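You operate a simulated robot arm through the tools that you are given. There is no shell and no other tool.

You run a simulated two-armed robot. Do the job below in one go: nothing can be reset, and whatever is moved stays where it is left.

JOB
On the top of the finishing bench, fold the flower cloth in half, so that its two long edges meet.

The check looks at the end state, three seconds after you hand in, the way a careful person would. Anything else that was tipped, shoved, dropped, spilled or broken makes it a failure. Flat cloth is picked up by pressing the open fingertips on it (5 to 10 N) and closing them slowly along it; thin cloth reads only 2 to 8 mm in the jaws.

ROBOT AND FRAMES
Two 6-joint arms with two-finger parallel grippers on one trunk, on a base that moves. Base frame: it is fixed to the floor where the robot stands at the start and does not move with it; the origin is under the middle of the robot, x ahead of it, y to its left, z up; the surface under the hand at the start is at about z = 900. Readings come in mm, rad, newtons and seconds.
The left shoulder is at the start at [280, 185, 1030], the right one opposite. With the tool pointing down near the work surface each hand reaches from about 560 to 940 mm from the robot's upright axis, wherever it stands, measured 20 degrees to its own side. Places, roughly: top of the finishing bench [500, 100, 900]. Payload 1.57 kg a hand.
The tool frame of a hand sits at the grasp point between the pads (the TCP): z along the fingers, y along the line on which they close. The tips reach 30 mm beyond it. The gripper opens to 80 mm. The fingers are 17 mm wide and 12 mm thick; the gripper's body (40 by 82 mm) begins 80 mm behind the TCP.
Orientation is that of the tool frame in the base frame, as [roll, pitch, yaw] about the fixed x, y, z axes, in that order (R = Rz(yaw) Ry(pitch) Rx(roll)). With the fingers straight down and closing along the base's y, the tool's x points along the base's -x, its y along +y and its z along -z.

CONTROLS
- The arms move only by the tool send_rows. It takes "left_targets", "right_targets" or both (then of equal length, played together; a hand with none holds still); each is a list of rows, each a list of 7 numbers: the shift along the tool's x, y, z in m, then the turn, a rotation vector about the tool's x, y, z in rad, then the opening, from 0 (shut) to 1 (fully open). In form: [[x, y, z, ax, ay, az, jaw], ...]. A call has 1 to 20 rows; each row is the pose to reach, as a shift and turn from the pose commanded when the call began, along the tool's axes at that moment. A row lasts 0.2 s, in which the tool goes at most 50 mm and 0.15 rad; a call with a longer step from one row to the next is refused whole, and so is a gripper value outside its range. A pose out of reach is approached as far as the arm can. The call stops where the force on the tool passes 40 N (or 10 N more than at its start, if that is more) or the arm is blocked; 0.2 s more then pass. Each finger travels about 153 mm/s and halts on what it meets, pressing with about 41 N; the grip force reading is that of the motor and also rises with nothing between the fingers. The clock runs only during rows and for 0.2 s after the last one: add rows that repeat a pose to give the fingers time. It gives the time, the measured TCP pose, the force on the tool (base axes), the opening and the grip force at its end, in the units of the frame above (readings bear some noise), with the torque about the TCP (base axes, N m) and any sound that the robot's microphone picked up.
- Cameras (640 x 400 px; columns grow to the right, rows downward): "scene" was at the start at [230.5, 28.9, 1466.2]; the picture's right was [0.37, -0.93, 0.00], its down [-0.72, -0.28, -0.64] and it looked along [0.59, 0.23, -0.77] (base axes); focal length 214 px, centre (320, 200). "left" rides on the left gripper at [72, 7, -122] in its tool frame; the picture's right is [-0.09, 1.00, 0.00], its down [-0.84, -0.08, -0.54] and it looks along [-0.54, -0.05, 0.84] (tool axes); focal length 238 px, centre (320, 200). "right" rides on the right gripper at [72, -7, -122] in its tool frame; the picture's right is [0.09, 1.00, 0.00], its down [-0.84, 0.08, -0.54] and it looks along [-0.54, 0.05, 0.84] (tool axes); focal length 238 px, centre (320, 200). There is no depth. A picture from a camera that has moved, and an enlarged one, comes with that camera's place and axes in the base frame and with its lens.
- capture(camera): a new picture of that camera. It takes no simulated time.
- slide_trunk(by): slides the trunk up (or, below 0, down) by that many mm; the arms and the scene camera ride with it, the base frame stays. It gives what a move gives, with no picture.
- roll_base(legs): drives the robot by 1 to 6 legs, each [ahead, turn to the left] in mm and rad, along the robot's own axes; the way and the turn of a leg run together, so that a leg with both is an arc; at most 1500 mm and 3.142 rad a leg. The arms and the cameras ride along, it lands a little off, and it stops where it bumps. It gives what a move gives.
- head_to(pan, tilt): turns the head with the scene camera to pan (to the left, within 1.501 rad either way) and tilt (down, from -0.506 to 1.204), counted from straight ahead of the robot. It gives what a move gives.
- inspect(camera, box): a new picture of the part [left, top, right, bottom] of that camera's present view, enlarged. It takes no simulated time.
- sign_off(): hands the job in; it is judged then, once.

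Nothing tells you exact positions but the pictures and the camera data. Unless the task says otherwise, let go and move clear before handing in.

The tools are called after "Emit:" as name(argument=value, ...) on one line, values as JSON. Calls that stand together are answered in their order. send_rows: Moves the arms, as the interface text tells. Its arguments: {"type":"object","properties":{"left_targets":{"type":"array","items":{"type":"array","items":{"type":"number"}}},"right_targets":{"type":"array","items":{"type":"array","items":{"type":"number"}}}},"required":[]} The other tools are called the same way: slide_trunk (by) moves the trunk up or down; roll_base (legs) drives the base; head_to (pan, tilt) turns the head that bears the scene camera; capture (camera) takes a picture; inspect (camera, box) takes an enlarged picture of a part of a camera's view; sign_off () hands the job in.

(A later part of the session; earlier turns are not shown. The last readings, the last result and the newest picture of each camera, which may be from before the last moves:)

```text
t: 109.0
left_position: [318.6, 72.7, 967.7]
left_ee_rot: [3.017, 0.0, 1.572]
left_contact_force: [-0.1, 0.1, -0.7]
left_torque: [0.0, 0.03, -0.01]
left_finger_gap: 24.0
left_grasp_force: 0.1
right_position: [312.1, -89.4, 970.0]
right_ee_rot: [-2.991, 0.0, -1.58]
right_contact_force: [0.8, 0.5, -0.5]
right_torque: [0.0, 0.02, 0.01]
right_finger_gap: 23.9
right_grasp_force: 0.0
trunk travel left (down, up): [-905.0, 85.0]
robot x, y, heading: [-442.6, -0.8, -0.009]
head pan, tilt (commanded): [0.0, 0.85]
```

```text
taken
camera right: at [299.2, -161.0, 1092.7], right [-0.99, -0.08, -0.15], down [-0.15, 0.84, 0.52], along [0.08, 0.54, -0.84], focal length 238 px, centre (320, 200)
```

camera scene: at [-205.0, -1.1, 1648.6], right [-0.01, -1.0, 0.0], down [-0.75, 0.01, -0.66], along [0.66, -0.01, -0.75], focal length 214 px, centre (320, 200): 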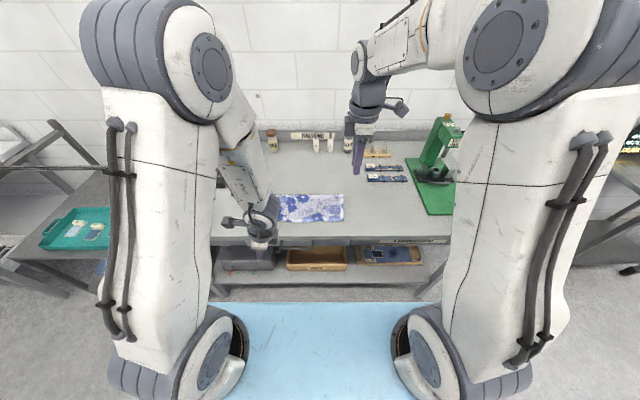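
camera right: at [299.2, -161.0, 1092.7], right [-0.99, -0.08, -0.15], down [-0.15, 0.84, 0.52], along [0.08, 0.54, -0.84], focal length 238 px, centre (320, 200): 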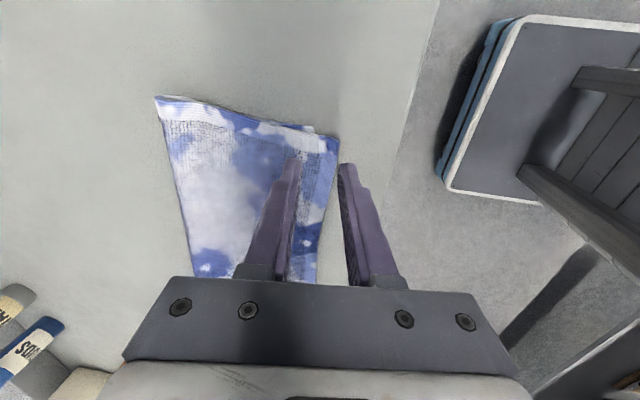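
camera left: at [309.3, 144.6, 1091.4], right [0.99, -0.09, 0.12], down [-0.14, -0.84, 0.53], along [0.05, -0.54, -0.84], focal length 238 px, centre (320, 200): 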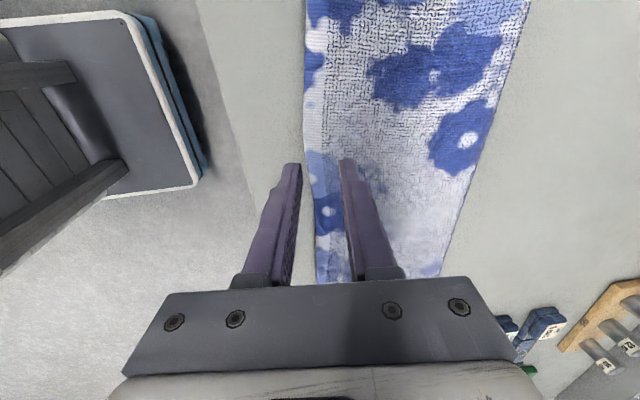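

Emit:
inspect(camera="left", box=[240, 100, 400, 200])

Emit:
inspect(camera="right", box=[140, 80, 380, 230])

```text
4.00 times, centred on (320, 150) of left
camera zoom: at [309.3, 144.6, 1091.4], right [0.99, -0.09, 0.12], down [-0.14, -0.84, 0.53], along [0.05, -0.54, -0.84], focal length 953 px, centre (320, 400)
```

zoom: 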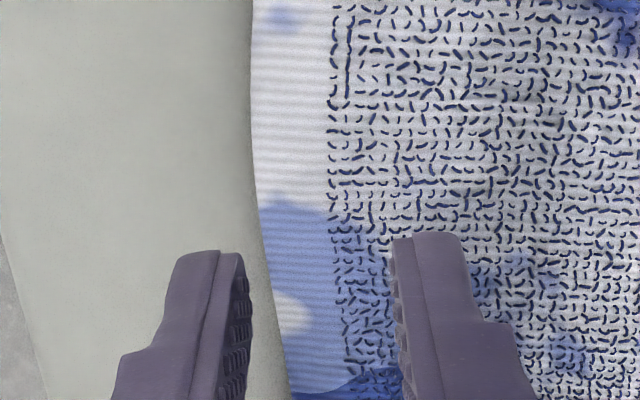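

```text
2.67 times, centred on (260, 155) of right
camera zoom: at [299.2, -161.0, 1092.7], right [-0.99, -0.08, -0.15], down [-0.15, 0.84, 0.52], along [0.08, 0.54, -0.84], focal length 636 px, centre (480, 320)
```

zoom: 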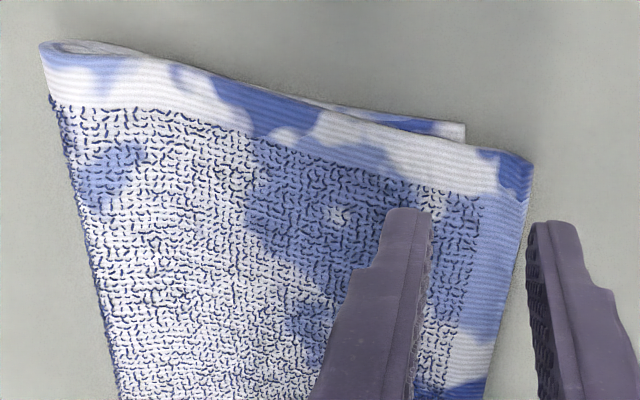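

Emit:
send_rows(left_targets=[[0, -0.005, 0.01, 0, 0, 0, 0.3], [0, -0.005, 0.02, 0, 0, 0, 0.3], [0, -0.005, 0.028, 0, 0, 0, 0.3], [0, -0.005, 0.03, 0, 0, 0, 0.3], [0, -0.005, 0.03, 0, 0, 0, 0.3]], right_targets=[[-0.0054, 0.006, 0.01, 0, 0, 0, 0.3], [-0.0054, 0.006, 0.02, 0, 0, 0, 0.3], [-0.0054, 0.006, 0.029, 0, 0, 0, 0.3], [-0.0054, 0.006, 0.032, 0, 0, 0, 0.3], [-0.0054, 0.006, 0.032, 0, 0, 0, 0.3]])

Emit:
inspect(camera="left", box=[240, 100, 400, 200])

Emit:
inspect(camera="right", box=[240, 100, 400, 200])

```text
t: 110.2
left_position: [316.3, 72.4, 937.7]
left_ee_rot: [3.018, 0.001, 1.574]
left_contact_force: [-0.3, -0.3, 0.6]
left_torque: [0.01, 0.03, -0.01]
left_finger_gap: 24.1
left_grasp_force: 0.0
right_position: [310.7, -83.1, 939.6]
right_ee_rot: [-2.991, 0.001, -1.578]
right_contact_force: [0.3, 0.1, -0.8]
right_torque: [-0.01, 0.0, -0.02]
right_finger_gap: 23.9
right_grasp_force: 0.0
trunk travel left (down, up): [-905.0, 85.0]
robot x, y, heading: [-441.1, 0.2, -0.008]
head pan, tilt (commanded): [0.0, 0.85]
```

```text
4.00 times, centred on (320, 150) of left
camera zoom: at [309.0, 145.1, 1061.7], right [0.99, -0.09, 0.12], down [-0.14, -0.84, 0.53], along [0.05, -0.54, -0.84], focal length 953 px, centre (320, 400)
```

zoom: 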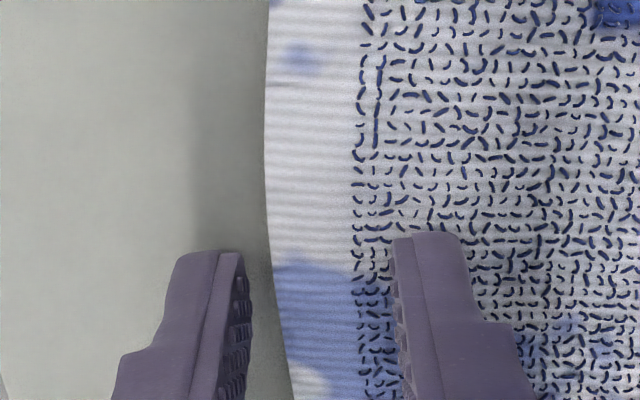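

```text
4.00 times, centred on (320, 150) of right
camera zoom: at [297.5, -155.6, 1061.2], right [-0.99, -0.08, -0.15], down [-0.15, 0.84, 0.52], along [0.08, 0.54, -0.84], focal length 953 px, centre (320, 400)
```

zoom: 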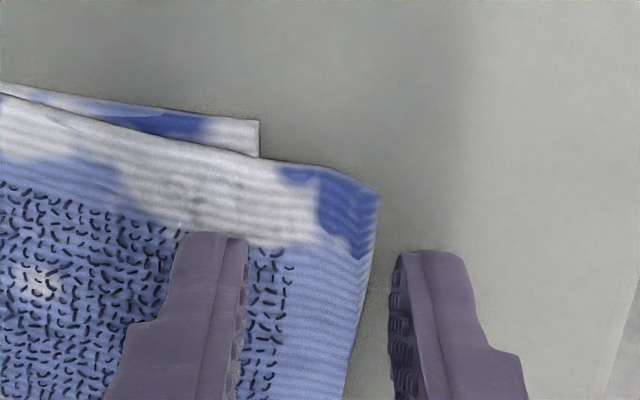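

Well placed. Now I'll lower to contact and close.

Emit:
send_rows(left_targets=[[0, 0, 0.002, 0, 0, 0, 0.3], [0, 0, 0.004, 0, 0, 0, 0.3], [0, 0, 0.004, 0, 0, 0, 0.3]], right_targets=[[0, 0, 0.002, 0, 0, 0, 0.3], [0, 0, 0.0045, 0, 0, 0, 0.3], [0, 0, 0.0045, 0, 0, 0, 0.3]])

```text
t: 111.0
left_position: [317.2, 73.3, 934.2]
left_ee_rot: [3.017, 0.002, 1.573]
left_contact_force: [-0.7, -0.1, 0.9]
left_torque: [-0.02, 0.0, -0.03]
left_finger_gap: 24.1
left_grasp_force: 0.1
right_position: [311.3, -84.1, 935.3]
right_ee_rot: [-2.99, -0.001, -1.58]
right_contact_force: [-0.9, 0.2, 1.3]
right_torque: [-0.01, 0.0, -0.01]
right_finger_gap: 23.7
right_grasp_force: 0.1
trunk travel left (down, up): [-905.0, 85.0]
robot x, y, heading: [-442.3, 2.8, -0.011]
head pan, tilt (commanded): [0.0, 0.85]
```

Emit:
send_rows(left_targets=[[0, 0, 0.001, 0, 0, 0, 0.3], [0, 0, 0.0015, 0, 0, 0, 0.28], [0, 0, 0.0015, 0, 0, 0, 0.255], [0, 0, 0.0015, 0, 0, 0, 0.23], [0, 0, 0.0015, 0, 0, 0, 0.205], [0, 0, 0.0015, 0, 0, 0, 0.18], [0, 0, 0.0015, 0, 0, 0, 0.155], [0, 0, 0.0015, 0, 0, 0, 0.13], [0, 0, 0.0015, 0, 0, 0, 0.105], [0, 0, 0.0015, 0, 0, 0, 0.08], [0, 0, 0.0015, 0, 0, 0, 0.08]], right_targets=[[0, 0, 0.001, 0, 0, 0, 0.3], [0, 0, 0.0015, 0, 0, 0, 0.28], [0, 0, 0.0015, 0, 0, 0, 0.255], [0, 0, 0.0015, 0, 0, 0, 0.23], [0, 0, 0.0015, 0, 0, 0, 0.205], [0, 0, 0.0015, 0, 0, 0, 0.18], [0, 0, 0.0015, 0, 0, 0, 0.155], [0, 0, 0.0015, 0, 0, 0, 0.13], [0, 0, 0.0015, 0, 0, 0, 0.105], [0, 0, 0.0015, 0, 0, 0, 0.08], [0, 0, 0.0015, 0, 0, 0, 0.08]])

Emit:
inspect(camera="left", box=[240, 100, 400, 200])

Emit:
inspect(camera="right", box=[240, 100, 400, 200])

```text
t: 113.4
left_position: [317.5, 71.4, 932.7]
left_ee_rot: [3.018, 0.001, 1.57]
left_contact_force: [-2.0, -1.3, 8.1]
left_torque: [-0.08, -0.22, -0.07]
left_finger_gap: 7.4
left_grasp_force: 1.5
right_position: [310.3, -83.8, 934.6]
right_ee_rot: [-2.99, 0.0, -1.58]
right_contact_force: [-0.5, 0.9, 3.8]
right_torque: [0.0, -0.07, 0.0]
right_finger_gap: 6.5
right_grasp_force: 0.1
trunk travel left (down, up): [-905.0, 85.0]
robot x, y, heading: [-440.2, -1.5, -0.007]
head pan, tilt (commanded): [0.0, 0.85]
```

```text
4.00 times, centred on (320, 150) of left
camera zoom: at [309.5, 143.7, 1056.0], right [0.99, -0.09, 0.12], down [-0.14, -0.84, 0.53], along [0.05, -0.54, -0.84], focal length 953 px, centre (320, 400)
```

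zoom: 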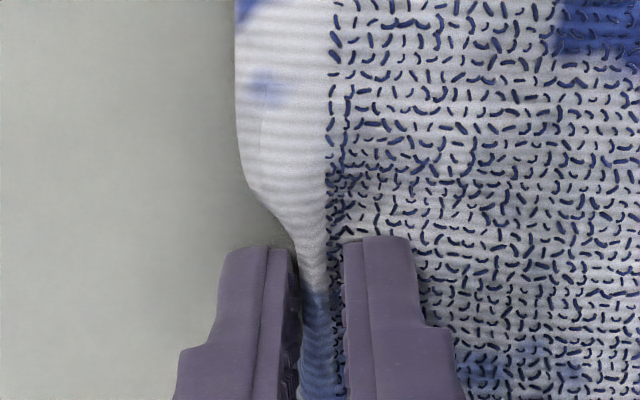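

```text
4.00 times, centred on (320, 150) of right
camera zoom: at [297.9, -156.8, 1055.2], right [-0.98, -0.08, -0.15], down [-0.15, 0.84, 0.52], along [0.08, 0.54, -0.84], focal length 953 px, centre (320, 400)
```

zoom: 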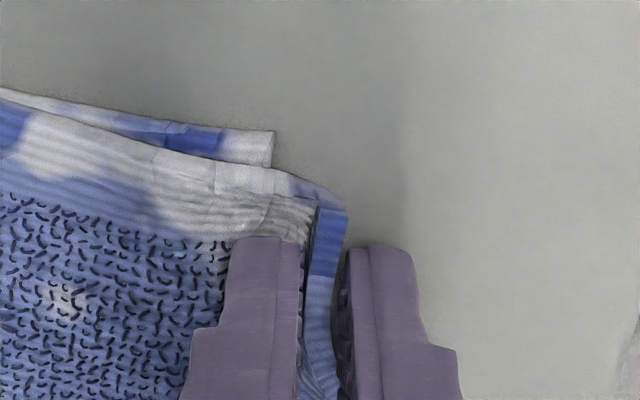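

Both edges have turned up between the fingers. Closing fully.

Emit:
send_rows(left_targets=[[0, 0, -0.0005, 0, 0, 0, 0.05], [0, 0, -0.001, 0, 0, 0, 0.025], [0, 0, -0.001, 0, 0, 0, 0.0], [0, 0, -0.001, 0, 0, 0, 0.0], [0, 0, -0.001, 0, 0, 0, 0.0]], right_targets=[[0, 0, 0, 0, 0, 0, 0.05], [0, 0, 0, 0, 0, 0, 0.025], [0, 0, 0, 0, 0, 0, 0.0], [0, 0, 0, 0, 0, 0, 0.0], [0, 0, 0, 0, 0, 0, 0.0]])

Emit:
inspect(camera="left", box=[240, 100, 400, 200])

Emit:
inspect(camera="right", box=[240, 100, 400, 200])

```text
t: 114.6
left_position: [318.2, 71.4, 935.4]
left_ee_rot: [3.017, 0.002, 1.571]
left_contact_force: [0.2, 0.0, 1.4]
left_torque: [0.01, 0.03, 0.01]
left_finger_gap: 3.9
left_grasp_force: 24.4
right_position: [311.0, -84.5, 933.3]
right_ee_rot: [-2.989, 0.001, -1.58]
right_contact_force: [1.7, -0.5, 5.3]
right_torque: [0.03, -0.05, 0.01]
right_finger_gap: 2.5
right_grasp_force: 23.7
trunk travel left (down, up): [-905.0, 85.0]
robot x, y, heading: [-444.2, -2.6, -0.008]
head pan, tilt (commanded): [0.0, 0.85]
```

```text
4.00 times, centred on (320, 150) of left
camera zoom: at [309.4, 143.7, 1057.8], right [0.99, -0.09, 0.12], down [-0.14, -0.84, 0.53], along [0.05, -0.54, -0.84], focal length 953 px, centre (320, 400)
```

zoom: 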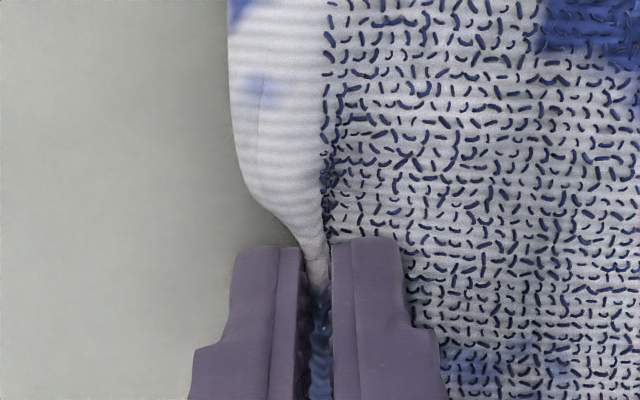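

```text
4.00 times, centred on (320, 150) of right
camera zoom: at [298.2, -156.7, 1055.1], right [-0.98, -0.08, -0.15], down [-0.15, 0.84, 0.52], along [0.08, 0.54, -0.84], focal length 953 px, centre (320, 400)
```

zoom: 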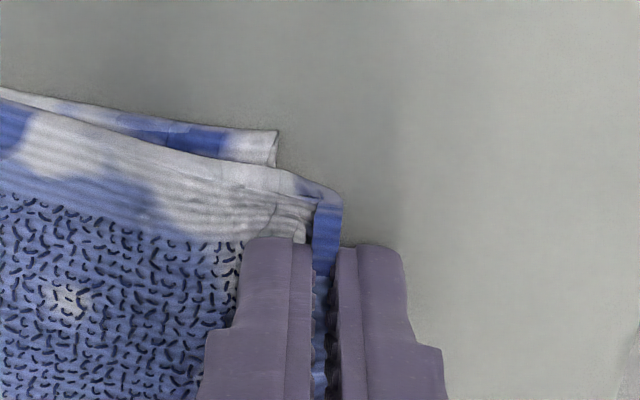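

Both grips are good (3.9 and 2.5 mm). I'll lift and carry them forward again, leaving the well-placed left corner down.

Emit:
send_rows(left_targets=[[0, 0.0054, -0.0114, 0, 0, 0, 0], [0, 0.0128, -0.0226, 0, 0, 0, 0], [0, 0.0296, -0.0367, 0, 0, 0, 0], [0, 0.0513, -0.0492, 0, 0, 0, 0], [0, 0.0774, -0.0571, 0, 0, 0, 0], [0, 0.0979, -0.0597, 0, 0, 0, 0], [0, 0.114, -0.0598, 0, 0, 0, 0], [0, 0.114, -0.0598, 0, 0, 0, 0]], right_targets=[[0, -0.0057, -0.0113, 0, 0, 0, 0], [0, -0.0136, -0.0232, 0, 0, 0, 0], [0, -0.031, -0.0378, 0, 0, 0, 0], [0, -0.053, -0.0497, 0, 0, 0, 0], [0, -0.0774, -0.0571, 0, 0, 0, 0], [0, -0.098, -0.0601, 0, 0, 0, 0], [0, -0.1127, -0.0599, 0, 0, 0, 0], [0, -0.1127, -0.0599, 0, 0, 0, 0]])

Emit:
inspect(camera="scene", box=[240, 140, 384, 230])

Emit:
capture(camera="left")

Emit:
capture(camera="right")

```text
t: 116.4
left_position: [423.6, 68.8, 1007.5]
left_ee_rot: [3.02, 0.001, 1.571]
left_contact_force: [0.1, 0.4, -0.2]
left_torque: [0.01, 0.04, 0.01]
left_finger_gap: 3.7
left_grasp_force: 24.9
right_position: [413.5, -84.6, 1008.5]
right_ee_rot: [-2.992, -0.002, -1.58]
right_contact_force: [0.6, 0.1, -0.3]
right_torque: [-0.01, 0.05, 0.05]
right_finger_gap: 2.5
right_grasp_force: 23.5
trunk travel left (down, up): [-905.0, 85.0]
robot x, y, heading: [-442.1, -1.9, -0.012]
head pan, tilt (commanded): [0.0, 0.85]
```

```text
4.44 times, centred on (312, 185) of scene
camera zoom: at [-204.9, -1.1, 1648.6], right [-0.01, -1.0, 0.0], down [-0.75, 0.01, -0.66], along [0.66, -0.01, -0.75], focal length 953 px, centre (356, 267)
```

zoom: 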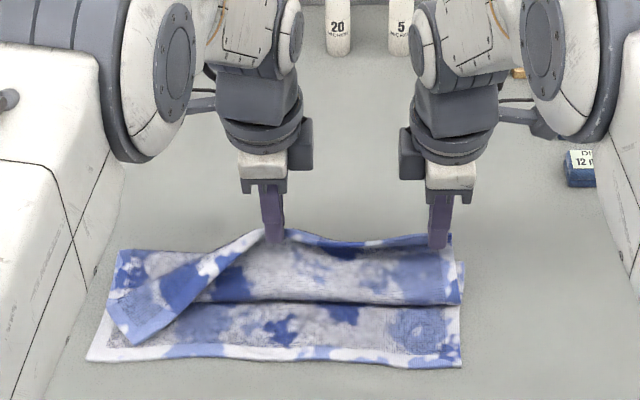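

```text
taken
camera left: at [415.8, 142.2, 1131.3], right [0.99, -0.09, 0.12], down [-0.14, -0.84, 0.53], along [0.05, -0.54, -0.84], focal length 238 px, centre (320, 200)
```

left: 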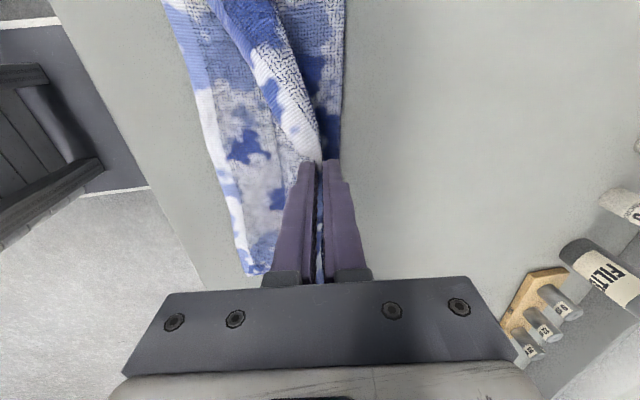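

```text
taken
camera right: at [400.7, -157.5, 1130.9], right [-0.99, -0.08, -0.15], down [-0.15, 0.84, 0.52], along [0.08, 0.54, -0.84], focal length 238 px, centre (320, 200)
```

right: 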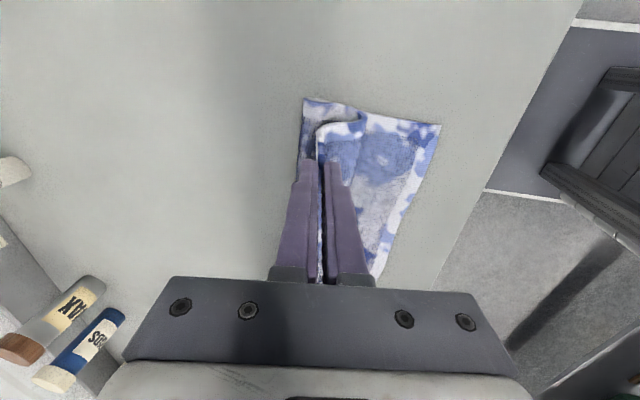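

With the top lifted, the lower edge reads x≈334 (left), 335 (middle), 325 (right). I'll lay the top edge back down along the line that keeps the fold at its proper place.

Emit:
send_rows(left_targets=[[0, -0.0098, 0.0071, 0, 0, 0, 0], [0, -0.0195, 0.0143, 0, 0, 0, 0], [0, -0.0293, 0.0214, 0, 0, 0, 0], [0, -0.039, 0.0286, 0, 0, 0, 0], [0, -0.0488, 0.0357, 0, 0, 0, 0], [0, -0.0488, 0.0357, 0, 0, 0, 0]], right_targets=[[0, 0.0103, 0.0069, 0, 0, 0, 0], [0, 0.0206, 0.0138, 0, 0, 0, 0], [0, 0.0308, 0.0208, 0, 0, 0, 0], [0, 0.0411, 0.0277, 0, 0, 0, 0], [0, 0.0514, 0.0346, 0, 0, 0, 0], [0, 0.0514, 0.0346, 0, 0, 0, 0]])

Emit:
inspect(camera="scene", box=[240, 140, 384, 230])

Emit:
inspect(camera="left", box=[180, 0, 420, 150])

Emit:
inspect(camera="right", box=[240, 60, 480, 210])

```text
t: 117.8
left_position: [378.2, 69.3, 965.9]
left_ee_rot: [3.018, 0.0, 1.573]
left_contact_force: [-0.1, 0.1, 0.7]
left_torque: [0.03, 0.01, 0.02]
left_finger_gap: 3.7
left_grasp_force: 24.4
right_position: [365.7, -83.6, 968.4]
right_ee_rot: [-2.989, 0.001, -1.579]
right_contact_force: [0.3, -0.2, -0.1]
right_torque: [-0.04, 0.03, -0.02]
right_finger_gap: 2.5
right_grasp_force: 23.7
trunk travel left (down, up): [-905.0, 85.0]
robot x, y, heading: [-443.8, -3.1, -0.01]
head pan, tilt (commanded): [0.0, 0.85]
```

```text
4.44 times, centred on (312, 185) of scene
camera zoom: at [-205.1, -1.1, 1648.7], right [-0.01, -1.0, 0.0], down [-0.75, 0.01, -0.66], along [0.66, -0.01, -0.75], focal length 953 px, centre (356, 267)
```

zoom: 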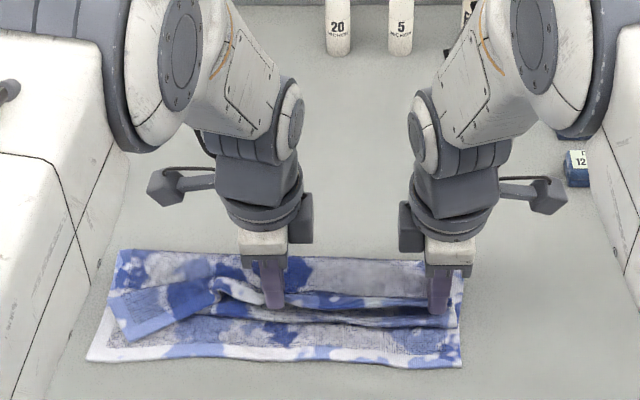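

```text
2.67 times, centred on (300, 75) of left
camera zoom: at [369.5, 142.7, 1088.5], right [0.99, -0.09, 0.12], down [-0.14, -0.84, 0.53], along [0.06, -0.54, -0.84], focal length 636 px, centre (373, 533)
```

zoom: 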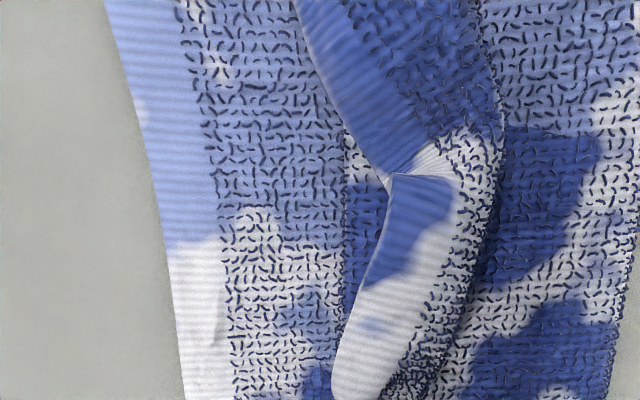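

```text
2.67 times, centred on (360, 135) of right
camera zoom: at [353.9, -156.6, 1090.6], right [-0.99, -0.08, -0.15], down [-0.15, 0.84, 0.52], along [0.08, 0.54, -0.84], focal length 636 px, centre (213, 373)
```

zoom: 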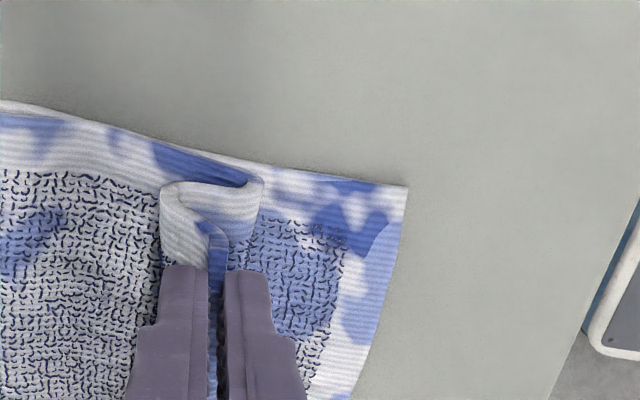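

The stretch between the left hand and the left corner has creased. I'll lay this down, keep the right corner gripped, and move the left hand to the left corner so the edge can be pulled taut between the two corners.

Emit:
send_rows(left_targets=[[0, -0.0098, 0.0071, 0, 0, 0, 0], [0, -0.0195, 0.0143, 0, 0, 0, 0], [0, -0.0293, 0.0194, 0, 0, 0, 0], [0, -0.0293, 0.0194, 0, 0, 0, 0.1], [0, -0.0293, 0.0194, 0, 0, 0, 0.2], [0, -0.0305, 0.0184, 0, 0, 0, 0.2], [0, -0.036, 0.012, 0, 0, 0, 0.2], [0, -0.039, 0.0, 0, 0, 0, 0.2], [0, -0.039, -0.03, 0, 0, 0, 0.2], [0, -0.039, -0.07, 0, 0, 0, 0.3]], right_targets=[[0, 0.0103, 0.0069, 0, 0, 0, 0], [0, 0.0206, 0.0138, 0, 0, 0, 0], [0, 0.0308, 0.0188, 0, 0, 0, 0], [0, 0.0308, 0.0188, 0, 0, 0, 0], [0, 0.0308, 0.0188, 0, 0, 0, 0], [0, 0.0308, 0.0188, 0, 0, 0, 0], [0, 0.0308, 0.0188, 0, 0, 0, 0], [0, 0.0308, 0.0188, 0, 0, 0, 0], [0, 0.0308, 0.0188, 0, 0, 0, 0], [0, 0.0308, 0.0188, 0, 0, 0, 0]])

Emit:
inspect(camera="scene", box=[240, 140, 384, 230])

Emit:
inspect(camera="left", box=[180, 0, 420, 150])

Emit:
inspect(camera="right", box=[240, 60, 480, 210])

```text
t: 120.0
left_position: [330.4, 69.8, 1031.2]
left_ee_rot: [3.019, 0.001, 1.57]
left_contact_force: [-0.1, -0.5, -0.6]
left_torque: [0.01, 0.04, 0.0]
left_finger_gap: 23.9
left_grasp_force: 0.1
right_position: [339.8, -83.4, 945.3]
right_ee_rot: [-2.99, -0.001, -1.58]
right_contact_force: [-0.2, 0.1, 0.5]
right_torque: [0.01, 0.03, 0.01]
right_finger_gap: 2.6
right_grasp_force: 23.7
trunk travel left (down, up): [-905.0, 85.0]
robot x, y, heading: [-440.4, 0.0, -0.006]
head pan, tilt (commanded): [0.0, 0.85]
```

```text
4.44 times, centred on (312, 185) of scene
camera zoom: at [-205.1, -1.1, 1648.6], right [-0.01, -1.0, 0.0], down [-0.75, 0.01, -0.66], along [0.66, -0.01, -0.75], focal length 953 px, centre (356, 267)
```

zoom: 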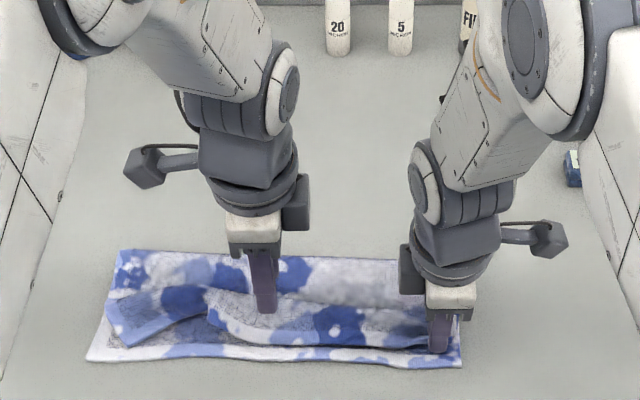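

```text
2.67 times, centred on (300, 75) of left
camera zoom: at [322.5, 142.3, 1154.2], right [0.99, -0.09, 0.12], down [-0.14, -0.84, 0.53], along [0.05, -0.54, -0.84], focal length 636 px, centre (373, 533)
```

zoom: 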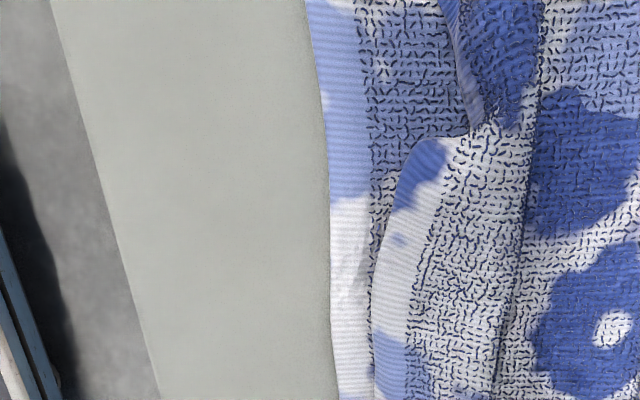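

```text
2.67 times, centred on (360, 135) of right
camera zoom: at [326.5, -156.9, 1067.0], right [-0.99, -0.08, -0.15], down [-0.15, 0.84, 0.52], along [0.08, 0.54, -0.84], focal length 636 px, centre (213, 373)
```

zoom: 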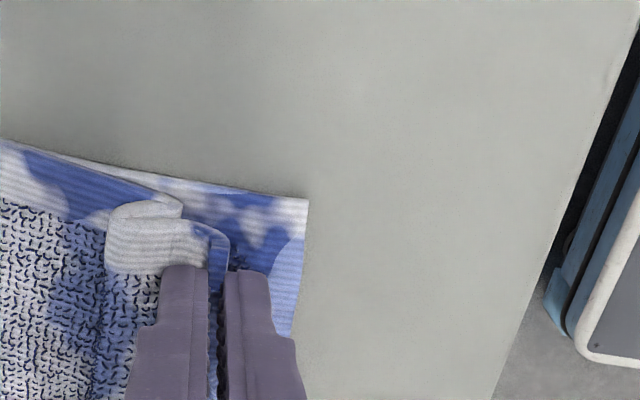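

Emit:
send_rows(left_targets=[[0.03, 0, -0.012, 0, 0, 0, 0.3], [0.065, 0, -0.024, 0, 0, 0, 0.3], [0.1, 0, -0.029, 0, 0, 0, 0.3], [0.13, 0, -0.029, 0, 0, 0, 0.3]])

Emit:
capture(camera="left")

Emit:
inspect(camera="left", box=[280, 20, 520, 170])

Emit:
inspect(camera="scene", box=[240, 140, 384, 230])

```text
t: 121.0
left_position: [325.4, 202.5, 1059.5]
left_ee_rot: [3.018, 0.002, 1.57]
left_contact_force: [-0.2, 0.5, 0.0]
left_torque: [0.02, -0.01, -0.02]
left_finger_gap: 24.3
left_grasp_force: 0.1
right_position: [338.6, -84.7, 944.9]
right_ee_rot: [-2.99, -0.001, -1.581]
right_contact_force: [0.4, -0.2, 0.0]
right_torque: [0.04, 0.02, -0.01]
right_finger_gap: 2.3
right_grasp_force: 23.7
trunk travel left (down, up): [-905.0, 85.0]
robot x, y, heading: [-440.7, 2.7, -0.011]
head pan, tilt (commanded): [0.0, 0.85]
```

```text
taken
camera left: at [318.0, 274.8, 1181.6], right [0.99, -0.09, 0.12], down [-0.14, -0.84, 0.53], along [0.05, -0.54, -0.84], focal length 238 px, centre (320, 200)
```

left: 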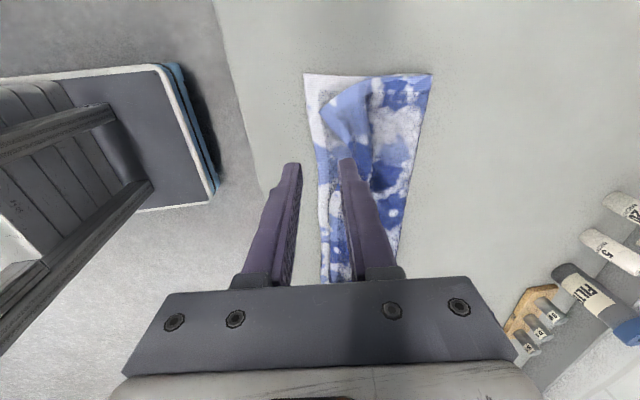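

```text
2.67 times, centred on (400, 95) of left
camera zoom: at [318.0, 274.8, 1181.6], right [0.99, -0.09, 0.12], down [-0.14, -0.84, 0.53], along [0.05, -0.54, -0.84], focal length 636 px, centre (107, 480)
```

zoom: 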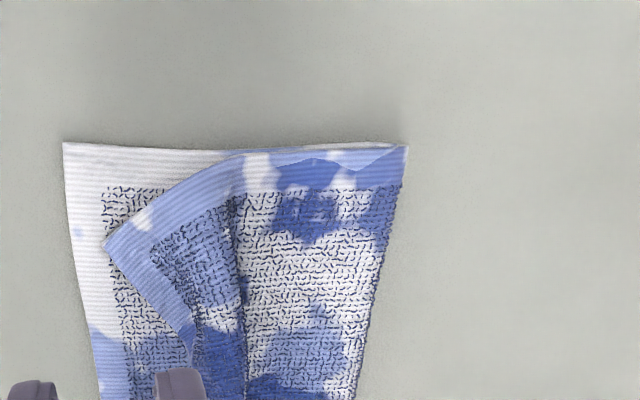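

```text
4.44 times, centred on (312, 185) of scene
camera zoom: at [-205.1, -1.1, 1648.7], right [-0.01, -1.0, 0.0], down [-0.75, 0.01, -0.66], along [0.66, -0.01, -0.75], focal length 953 px, centre (356, 267)
```

zoom: 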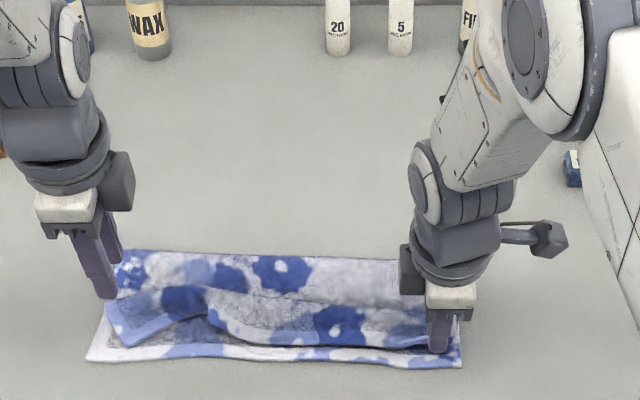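

The upper-left corner sits at about [344, 214], while its lower partner is at [332, 253]. I'll bring the left hand, vertical, over that corner.

Emit:
send_rows(left_targets=[[0.0009, 0.0043, 0.0256, 0.031, 0, 0, 0.35], [0.0018, 0.0086, 0.0512, 0.062, 0, 0, 0.35], [0.0026, 0.0128, 0.0768, 0.093, 0, 0, 0.35], [0.0035, 0.0171, 0.1024, 0.124, 0, 0, 0.35], [0.0035, 0.0171, 0.1024, 0.124, 0, 0, 0.35]])

Emit:
inspect(camera="left", box=[200, 60, 440, 210])

```text
t: 122.2
left_position: [357.5, 205.1, 961.8]
left_ee_rot: [3.142, 0.001, 1.571]
left_contact_force: [-0.3, -0.5, -0.2]
left_torque: [0.0, 0.02, -0.04]
left_finger_gap: 27.8
left_grasp_force: 0.0
right_position: [339.4, -83.9, 944.8]
right_ee_rot: [-2.989, 0.001, -1.58]
right_contact_force: [-0.7, 0.3, 0.1]
right_torque: [0.02, 0.02, -0.01]
right_finger_gap: 2.6
right_grasp_force: 24.2
trunk travel left (down, up): [-905.0, 85.0]
robot x, y, heading: [-445.2, 0.5, -0.01]
head pan, tilt (commanded): [0.0, 0.85]
```

```text
2.67 times, centred on (320, 135) of left
camera zoom: at [363.6, 277.8, 1085.3], right [1.0, -0.09, 0.0], down [-0.08, -0.84, 0.54], along [-0.05, -0.54, -0.84], focal length 636 px, centre (320, 373)
```

zoom: 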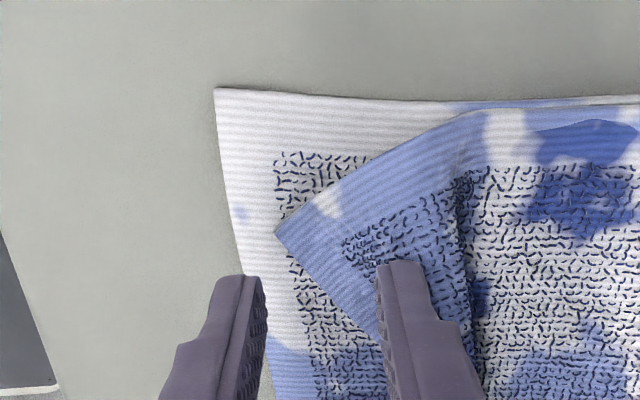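

Emit:
send_rows(left_targets=[[0, -0.0025, 0.01, 0, 0, 0, 0.35], [0, -0.0025, 0.018, 0, 0, 0, 0.35], [0, -0.0025, 0.023, 0, 0, 0, 0.35], [0, -0.0025, 0.025, 0, 0, 0, 0.35], [0, -0.0025, 0.025, 0, 0, 0, 0.35]])

Emit:
inspect(camera="left", box=[240, 100, 400, 200])

```text
t: 123.4
left_position: [355.0, 205.5, 937.1]
left_ee_rot: [-3.139, 0.001, 1.571]
left_contact_force: [-0.3, 0.1, 1.9]
left_torque: [0.01, -0.01, 0.0]
left_finger_gap: 27.7
left_grasp_force: 0.0
right_position: [339.1, -84.3, 945.8]
right_ee_rot: [-2.989, 0.0, -1.581]
right_contact_force: [-1.3, 0.0, 0.7]
right_torque: [0.04, 0.08, 0.01]
right_finger_gap: 2.8
right_grasp_force: 23.4
trunk travel left (down, up): [-905.0, 85.0]
robot x, y, heading: [-446.1, -4.1, -0.006]
head pan, tilt (commanded): [0.0, 0.85]
```

```text
4.00 times, centred on (320, 150) of left
camera zoom: at [362.6, 277.9, 1059.8], right [1.0, -0.09, 0.0], down [-0.08, -0.84, 0.54], along [-0.05, -0.54, -0.84], focal length 953 px, centre (320, 400)
```

zoom: 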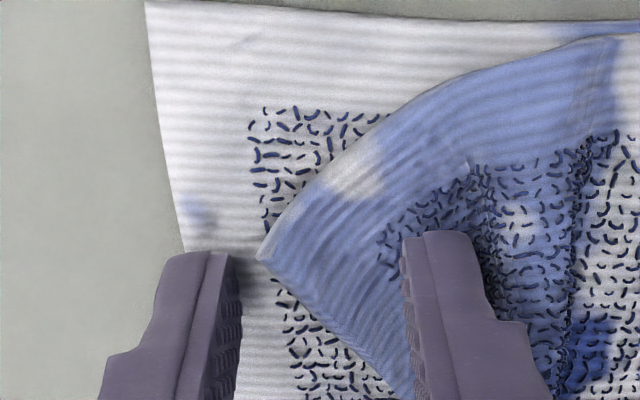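

The corner lies between the fingers with light contact. Closing slowly.

Emit:
send_rows(left_targets=[[0, 0, 0.0005, 0, 0, 0, 0.33], [0, 0, 0.001, 0, 0, 0, 0.305], [0, 0, 0.001, 0, 0, 0, 0.28], [0, 0, 0.001, 0, 0, 0, 0.255], [0, 0, 0.001, 0, 0, 0, 0.23], [0, 0, 0.001, 0, 0, 0, 0.205], [0, 0, 0.001, 0, 0, 0, 0.18], [0, 0, 0.001, 0, 0, 0, 0.155], [0, 0, 0.001, 0, 0, 0, 0.13], [0, 0, 0.001, 0, 0, 0, 0.105], [0, 0, 0.001, 0, 0, 0, 0.08], [0, 0, 0.001, 0, 0, 0, 0.08]])

Emit:
inspect(camera="left", box=[240, 100, 400, 200])

```text
t: 126.0
left_position: [355.8, 204.4, 935.4]
left_ee_rot: [-3.141, 0.003, 1.57]
left_contact_force: [0.0, -0.6, 6.8]
left_torque: [-0.02, -0.03, 0.03]
left_finger_gap: 6.0
left_grasp_force: 0.0
right_position: [338.7, -85.2, 945.7]
right_ee_rot: [-2.989, 0.0, -1.58]
right_contact_force: [-1.9, 0.1, 0.5]
right_torque: [0.0, 0.04, -0.02]
right_finger_gap: 2.5
right_grasp_force: 23.8
trunk travel left (down, up): [-905.0, 85.0]
robot x, y, heading: [-444.4, -0.3, -0.01]
head pan, tilt (commanded): [0.0, 0.85]
```

```text
4.00 times, centred on (320, 150) of left
camera zoom: at [362.7, 277.2, 1058.5], right [1.0, -0.09, 0.0], down [-0.08, -0.84, 0.54], along [-0.05, -0.54, -0.84], focal length 953 px, centre (320, 400)
```

zoom: 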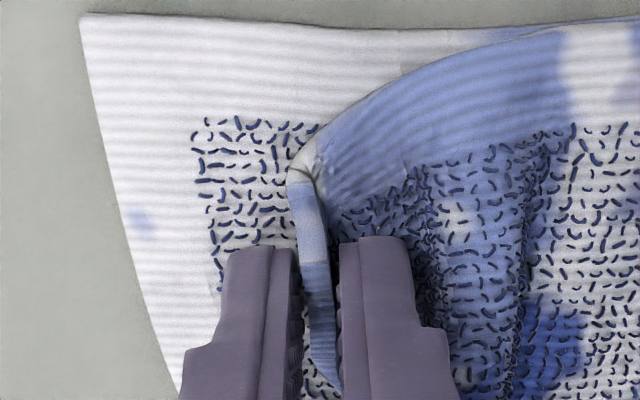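

Emit:
send_rows(left_targets=[[0, 0, -0.001, 0, 0, 0, 0.06], [0, 0, -0.0015, 0, 0, 0, 0.03], [0, 0, -0.0015, 0, 0, 0, 0.0], [0, 0, -0.0015, 0, 0, 0, 0.0], [0, 0, -0.0015, 0, 0, 0, 0.0]])

Emit:
inspect(camera="left", box=[240, 100, 400, 200])

Emit:
inspect(camera="scene", box=[240, 140, 384, 230])

```text
t: 127.2
left_position: [355.7, 205.8, 935.4]
left_ee_rot: [3.141, 0.003, 1.57]
left_contact_force: [1.4, -0.5, 5.3]
left_torque: [-0.06, -0.06, -0.01]
left_finger_gap: 2.9
left_grasp_force: 24.7
right_position: [338.2, -83.8, 945.2]
right_ee_rot: [-2.988, -0.002, -1.58]
right_contact_force: [0.4, -0.8, 0.0]
right_torque: [-0.01, 0.03, -0.02]
right_finger_gap: 2.7
right_grasp_force: 23.7
trunk travel left (down, up): [-905.0, 85.0]
robot x, y, heading: [-443.8, 2.9, -0.007]
head pan, tilt (commanded): [0.0, 0.85]
```

```text
4.00 times, centred on (320, 150) of left
camera zoom: at [362.6, 277.5, 1058.8], right [1.0, -0.09, 0.0], down [-0.08, -0.84, 0.54], along [-0.05, -0.54, -0.84], focal length 953 px, centre (320, 400)
```

zoom: 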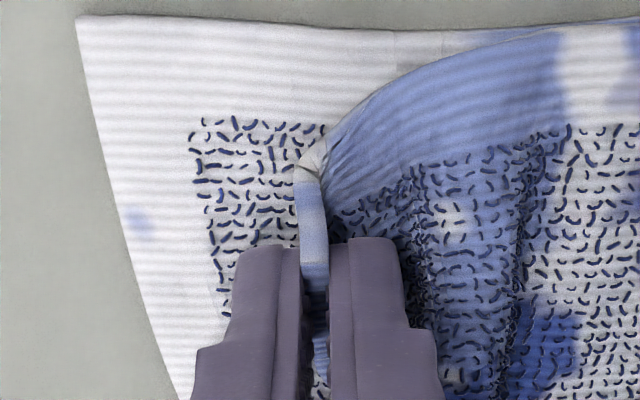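

```text
4.44 times, centred on (312, 185) of scene
camera zoom: at [-205.3, -1.2, 1648.7], right [-0.01, -1.0, 0.0], down [-0.75, 0.01, -0.66], along [0.66, -0.01, -0.75], focal length 953 px, centre (356, 267)
```

zoom: 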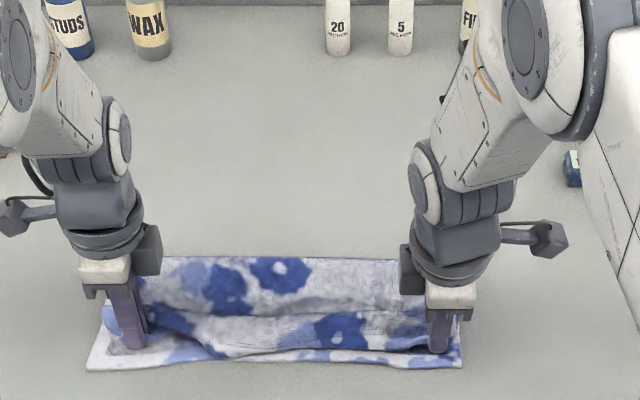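

Both upper corners are gripped now (2.9 and 2.7 mm). I'll lift them together and stretch the edge outward so it becomes straight.

Emit:
send_rows(left_targets=[[0, 0, -0.015, 0, 0, 0, 0], [0.002, 0.005, -0.03, 0, 0, 0, 0], [0.006, 0.015, -0.045, 0, 0, 0, 0], [0.012, 0.028, -0.058, 0, 0, 0, 0], [0.018, 0.038, -0.065, 0, 0, 0, 0], [0.025, 0.0453, -0.068, 0, 0, 0, 0], [0.025, 0.0453, -0.068, 0, 0, 0, 0]], right_targets=[[0, -0.004, -0.012, 0, 0, 0, 0], [0.001, -0.012, -0.022, 0, 0, 0, 0], [0.003, -0.025, -0.032, 0, 0, 0, 0], [0.006, -0.04, -0.04, 0, 0, 0, 0], [0.009, -0.054, -0.045, 0, 0, 0, 0], [0.011, -0.066, -0.048, 0, 0, 0, 0], [0.011, -0.066, -0.048, 0, 0, 0, 0]])

Emit:
inspect(camera="scene", box=[240, 140, 384, 230])

Emit:
inspect(camera="left", box=[180, 60, 420, 210])

Emit:
inspect(camera="right", box=[220, 60, 460, 210])

```text
t: 128.8
left_position: [401.7, 229.4, 1003.5]
left_ee_rot: [-3.141, 0.003, 1.573]
left_contact_force: [0.0, -1.9, -0.2]
left_torque: [-0.04, 0.07, 0.0]
left_finger_gap: 2.8
left_grasp_force: 24.3
right_position: [399.6, -96.7, 1001.0]
right_ee_rot: [-2.99, -0.001, -1.579]
right_contact_force: [0.7, 0.4, -0.7]
right_torque: [0.05, 0.03, 0.01]
right_finger_gap: 2.5
right_grasp_force: 23.7
trunk travel left (down, up): [-905.0, 85.0]
robot x, y, heading: [-446.6, 0.6, -0.011]
head pan, tilt (commanded): [0.0, 0.85]
```

```text
4.44 times, centred on (312, 185) of scene
camera zoom: at [-205.0, -1.0, 1648.7], right [-0.01, -1.0, 0.0], down [-0.75, 0.01, -0.66], along [0.66, -0.01, -0.75], focal length 953 px, centre (356, 267)
```

zoom: 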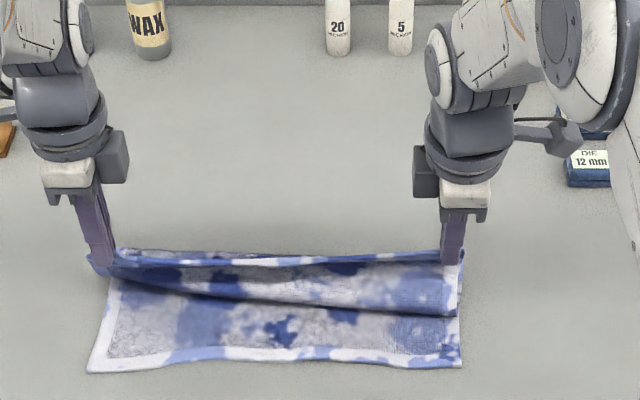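

```text
2.67 times, centred on (300, 135) of left
camera zoom: at [408.4, 302.2, 1126.6], right [1.0, -0.09, 0.0], down [-0.08, -0.84, 0.54], along [-0.05, -0.54, -0.84], focal length 636 px, centre (373, 373)
```

zoom: 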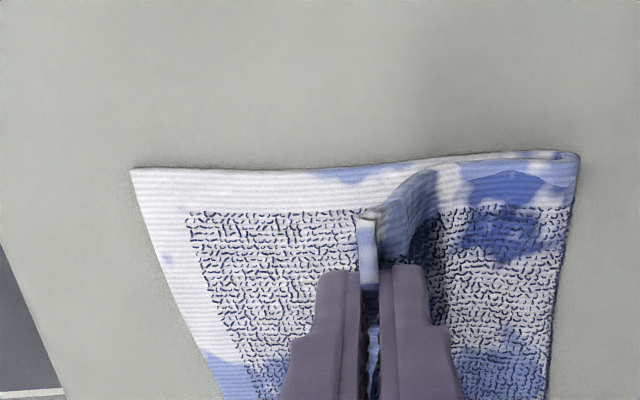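

```text
2.67 times, centred on (340, 135) of right
camera zoom: at [387.1, -168.9, 1122.9], right [-0.99, -0.08, -0.15], down [-0.15, 0.84, 0.52], along [0.08, 0.54, -0.84], focal length 636 px, centre (267, 373)
```

zoom: 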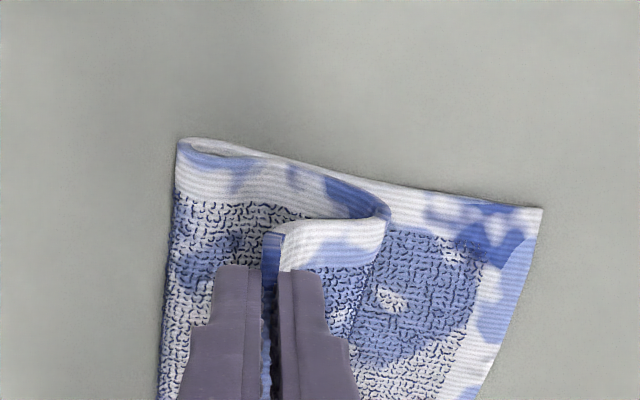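

The edge is straight between the hands. The lower layer's corners have been pulled out to x≈319–321 while its middle is at about 341, so I'll aim the straight top edge at x≈330 and then tidy up. Lowering with a forward tilt, as in the run that worked.

Emit:
send_rows(left_targets=[[0.0003, -0.0061, 0.0064, -0.06, 0, 0, 0], [0.0006, -0.0122, 0.0127, -0.12, 0, 0, 0], [0.0009, -0.0184, 0.0191, -0.18, 0, 0, 0], [0.0012, -0.0245, 0.0254, -0.24, 0, 0, 0], [0.0015, -0.0306, 0.0318, -0.3, 0, 0, 0], [0.0015, -0.0306, 0.0318, -0.3, 0, 0, 0]], right_targets=[[0.0002, 0.0065, 0.0049, 0.03, 0, 0, 0], [0.0003, 0.013, 0.0099, 0.06, 0, 0, 0], [0.0005, 0.0196, 0.0148, 0.09, 0, 0, 0], [0.0006, 0.0261, 0.0198, 0.12, 0, 0, 0], [0.0008, 0.0326, 0.0247, 0.148, 0, 0, 0], [0.0008, 0.0326, 0.0247, 0.148, 0, 0, 0]])

Emit:
inspect(camera="scene", box=[240, 140, 384, 230])

Emit:
inspect(camera="right", box=[220, 60, 460, 210])

```text
t: 130.2
left_position: [370.5, 231.0, 970.7]
left_ee_rot: [2.841, 0.0, 1.571]
left_contact_force: [0.3, -1.8, -0.1]
left_torque: [-0.07, 0.01, -0.04]
left_finger_gap: 2.8
left_grasp_force: 24.5
right_position: [370.3, -95.3, 973.4]
right_ee_rot: [-2.841, 0.0, -1.58]
right_contact_force: [-0.2, 1.1, 0.0]
right_torque: [0.03, 0.01, 0.06]
right_finger_gap: 2.6
right_grasp_force: 24.0
trunk travel left (down, up): [-905.0, 85.0]
robot x, y, heading: [-443.6, 0.2, -0.007]
head pan, tilt (commanded): [0.0, 0.85]
```

```text
4.44 times, centred on (312, 185) of scene
camera zoom: at [-205.2, -1.0, 1648.7], right [-0.01, -1.0, 0.0], down [-0.75, 0.01, -0.66], along [0.66, -0.01, -0.75], focal length 953 px, centre (356, 267)
```

zoom: 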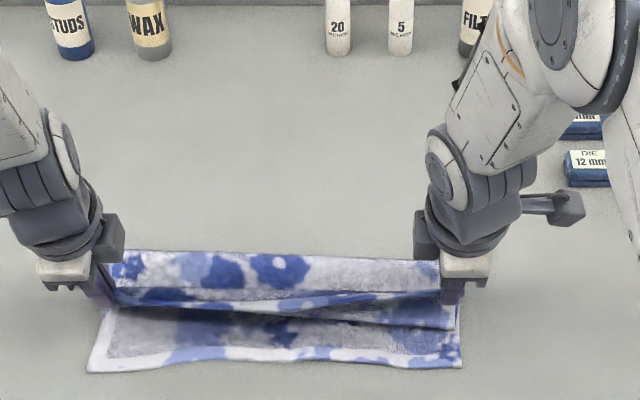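

```text
2.67 times, centred on (340, 135) of right
camera zoom: at [339.9, -168.8, 1091.2], right [-0.95, -0.08, -0.29], down [-0.23, 0.84, 0.5], along [0.2, 0.54, -0.82], focal length 636 px, centre (267, 373)
```

zoom: 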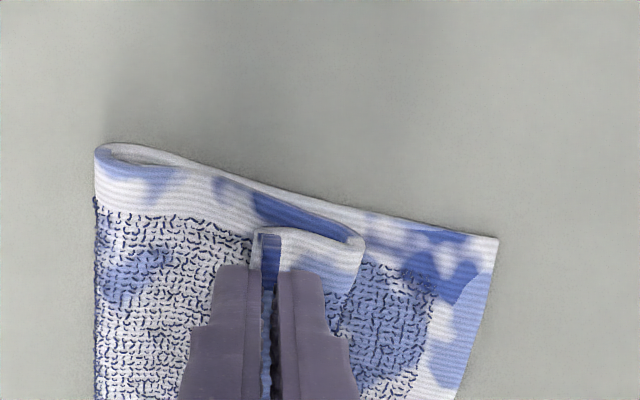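

Right now the fold on the right is about 16 mm short. I'll lift and push both hands forward to roll the fold out, then come straight down before rolling the edge back.

Emit:
send_rows(left_targets=[[0, 0.0141, -0.0074, 0, 0, 0, 0], [0, 0.0282, -0.0149, 0, 0, 0, 0], [0, 0.0422, -0.0223, 0, 0, 0, 0], [0, 0.0563, -0.0297, 0, 0, 0, 0], [0, 0.0563, -0.0297, 0, 0, 0, 0]], right_targets=[[0, -0.0141, -0.0074, 0, 0, 0, 0], [0, -0.0282, -0.0149, 0, 0, 0, 0], [0, -0.0422, -0.0223, 0, 0, 0, 0], [0, -0.0563, -0.0297, 0, 0, 0, 0], [0, -0.0563, -0.0297, 0, 0, 0, 0]])

Emit:
inspect(camera="scene", box=[240, 140, 384, 230])

Emit:
inspect(camera="left", box=[180, 60, 420, 210])

Emit:
inspect(camera="right", box=[220, 60, 460, 210])

```text
t: 131.4
left_position: [414.6, 231.0, 1015.1]
left_ee_rot: [2.841, 0.002, 1.57]
left_contact_force: [0.1, -1.0, 0.3]
left_torque: [-0.05, 0.1, -0.01]
left_finger_gap: 2.5
left_grasp_force: 24.0
right_position: [413.7, -97.7, 1016.2]
right_ee_rot: [-2.843, 0.0, -1.581]
right_contact_force: [0.2, 1.4, 0.0]
right_torque: [0.03, 0.03, 0.01]
right_finger_gap: 2.8
right_grasp_force: 24.4
trunk travel left (down, up): [-905.0, 85.0]
robot x, y, heading: [-442.2, -2.0, -0.005]
head pan, tilt (commanded): [0.0, 0.85]
```

```text
4.44 times, centred on (312, 185) of scene
camera zoom: at [-205.1, -1.1, 1648.7], right [-0.01, -1.0, 0.0], down [-0.75, 0.01, -0.66], along [0.66, -0.01, -0.75], focal length 953 px, centre (356, 267)
```

zoom: 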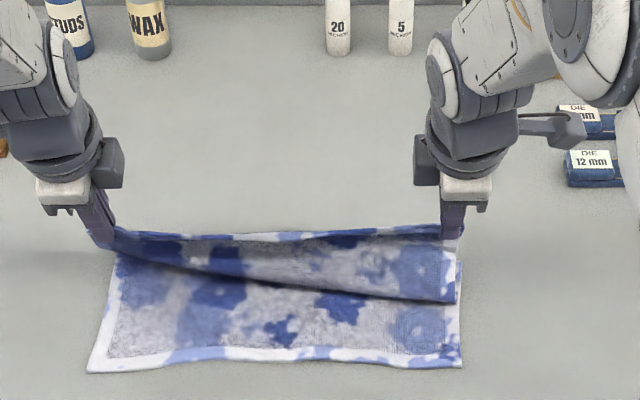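

```text
2.67 times, centred on (300, 135) of left
camera zoom: at [385.1, 302.4, 1135.1], right [0.95, -0.09, 0.29], down [-0.23, -0.84, 0.5], along [0.2, -0.54, -0.82], focal length 636 px, centre (373, 373)
```

zoom: 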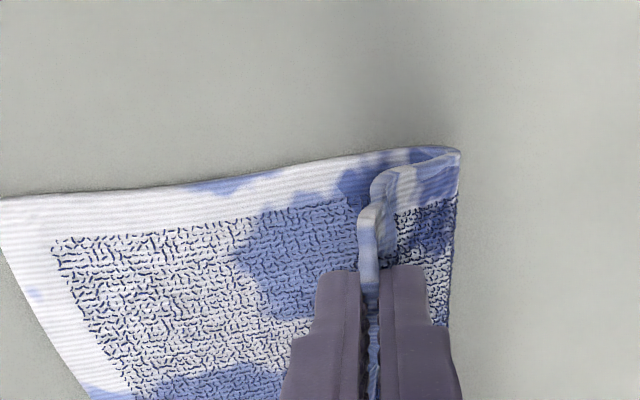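

```text
2.67 times, centred on (340, 135) of right
camera zoom: at [385.4, -169.1, 1134.3], right [-0.95, -0.08, -0.29], down [-0.23, 0.84, 0.5], along [0.2, 0.54, -0.82], focal length 636 px, centre (267, 373)
```

zoom: 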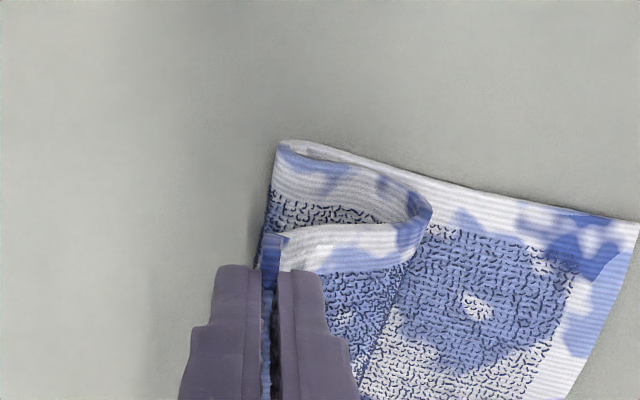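

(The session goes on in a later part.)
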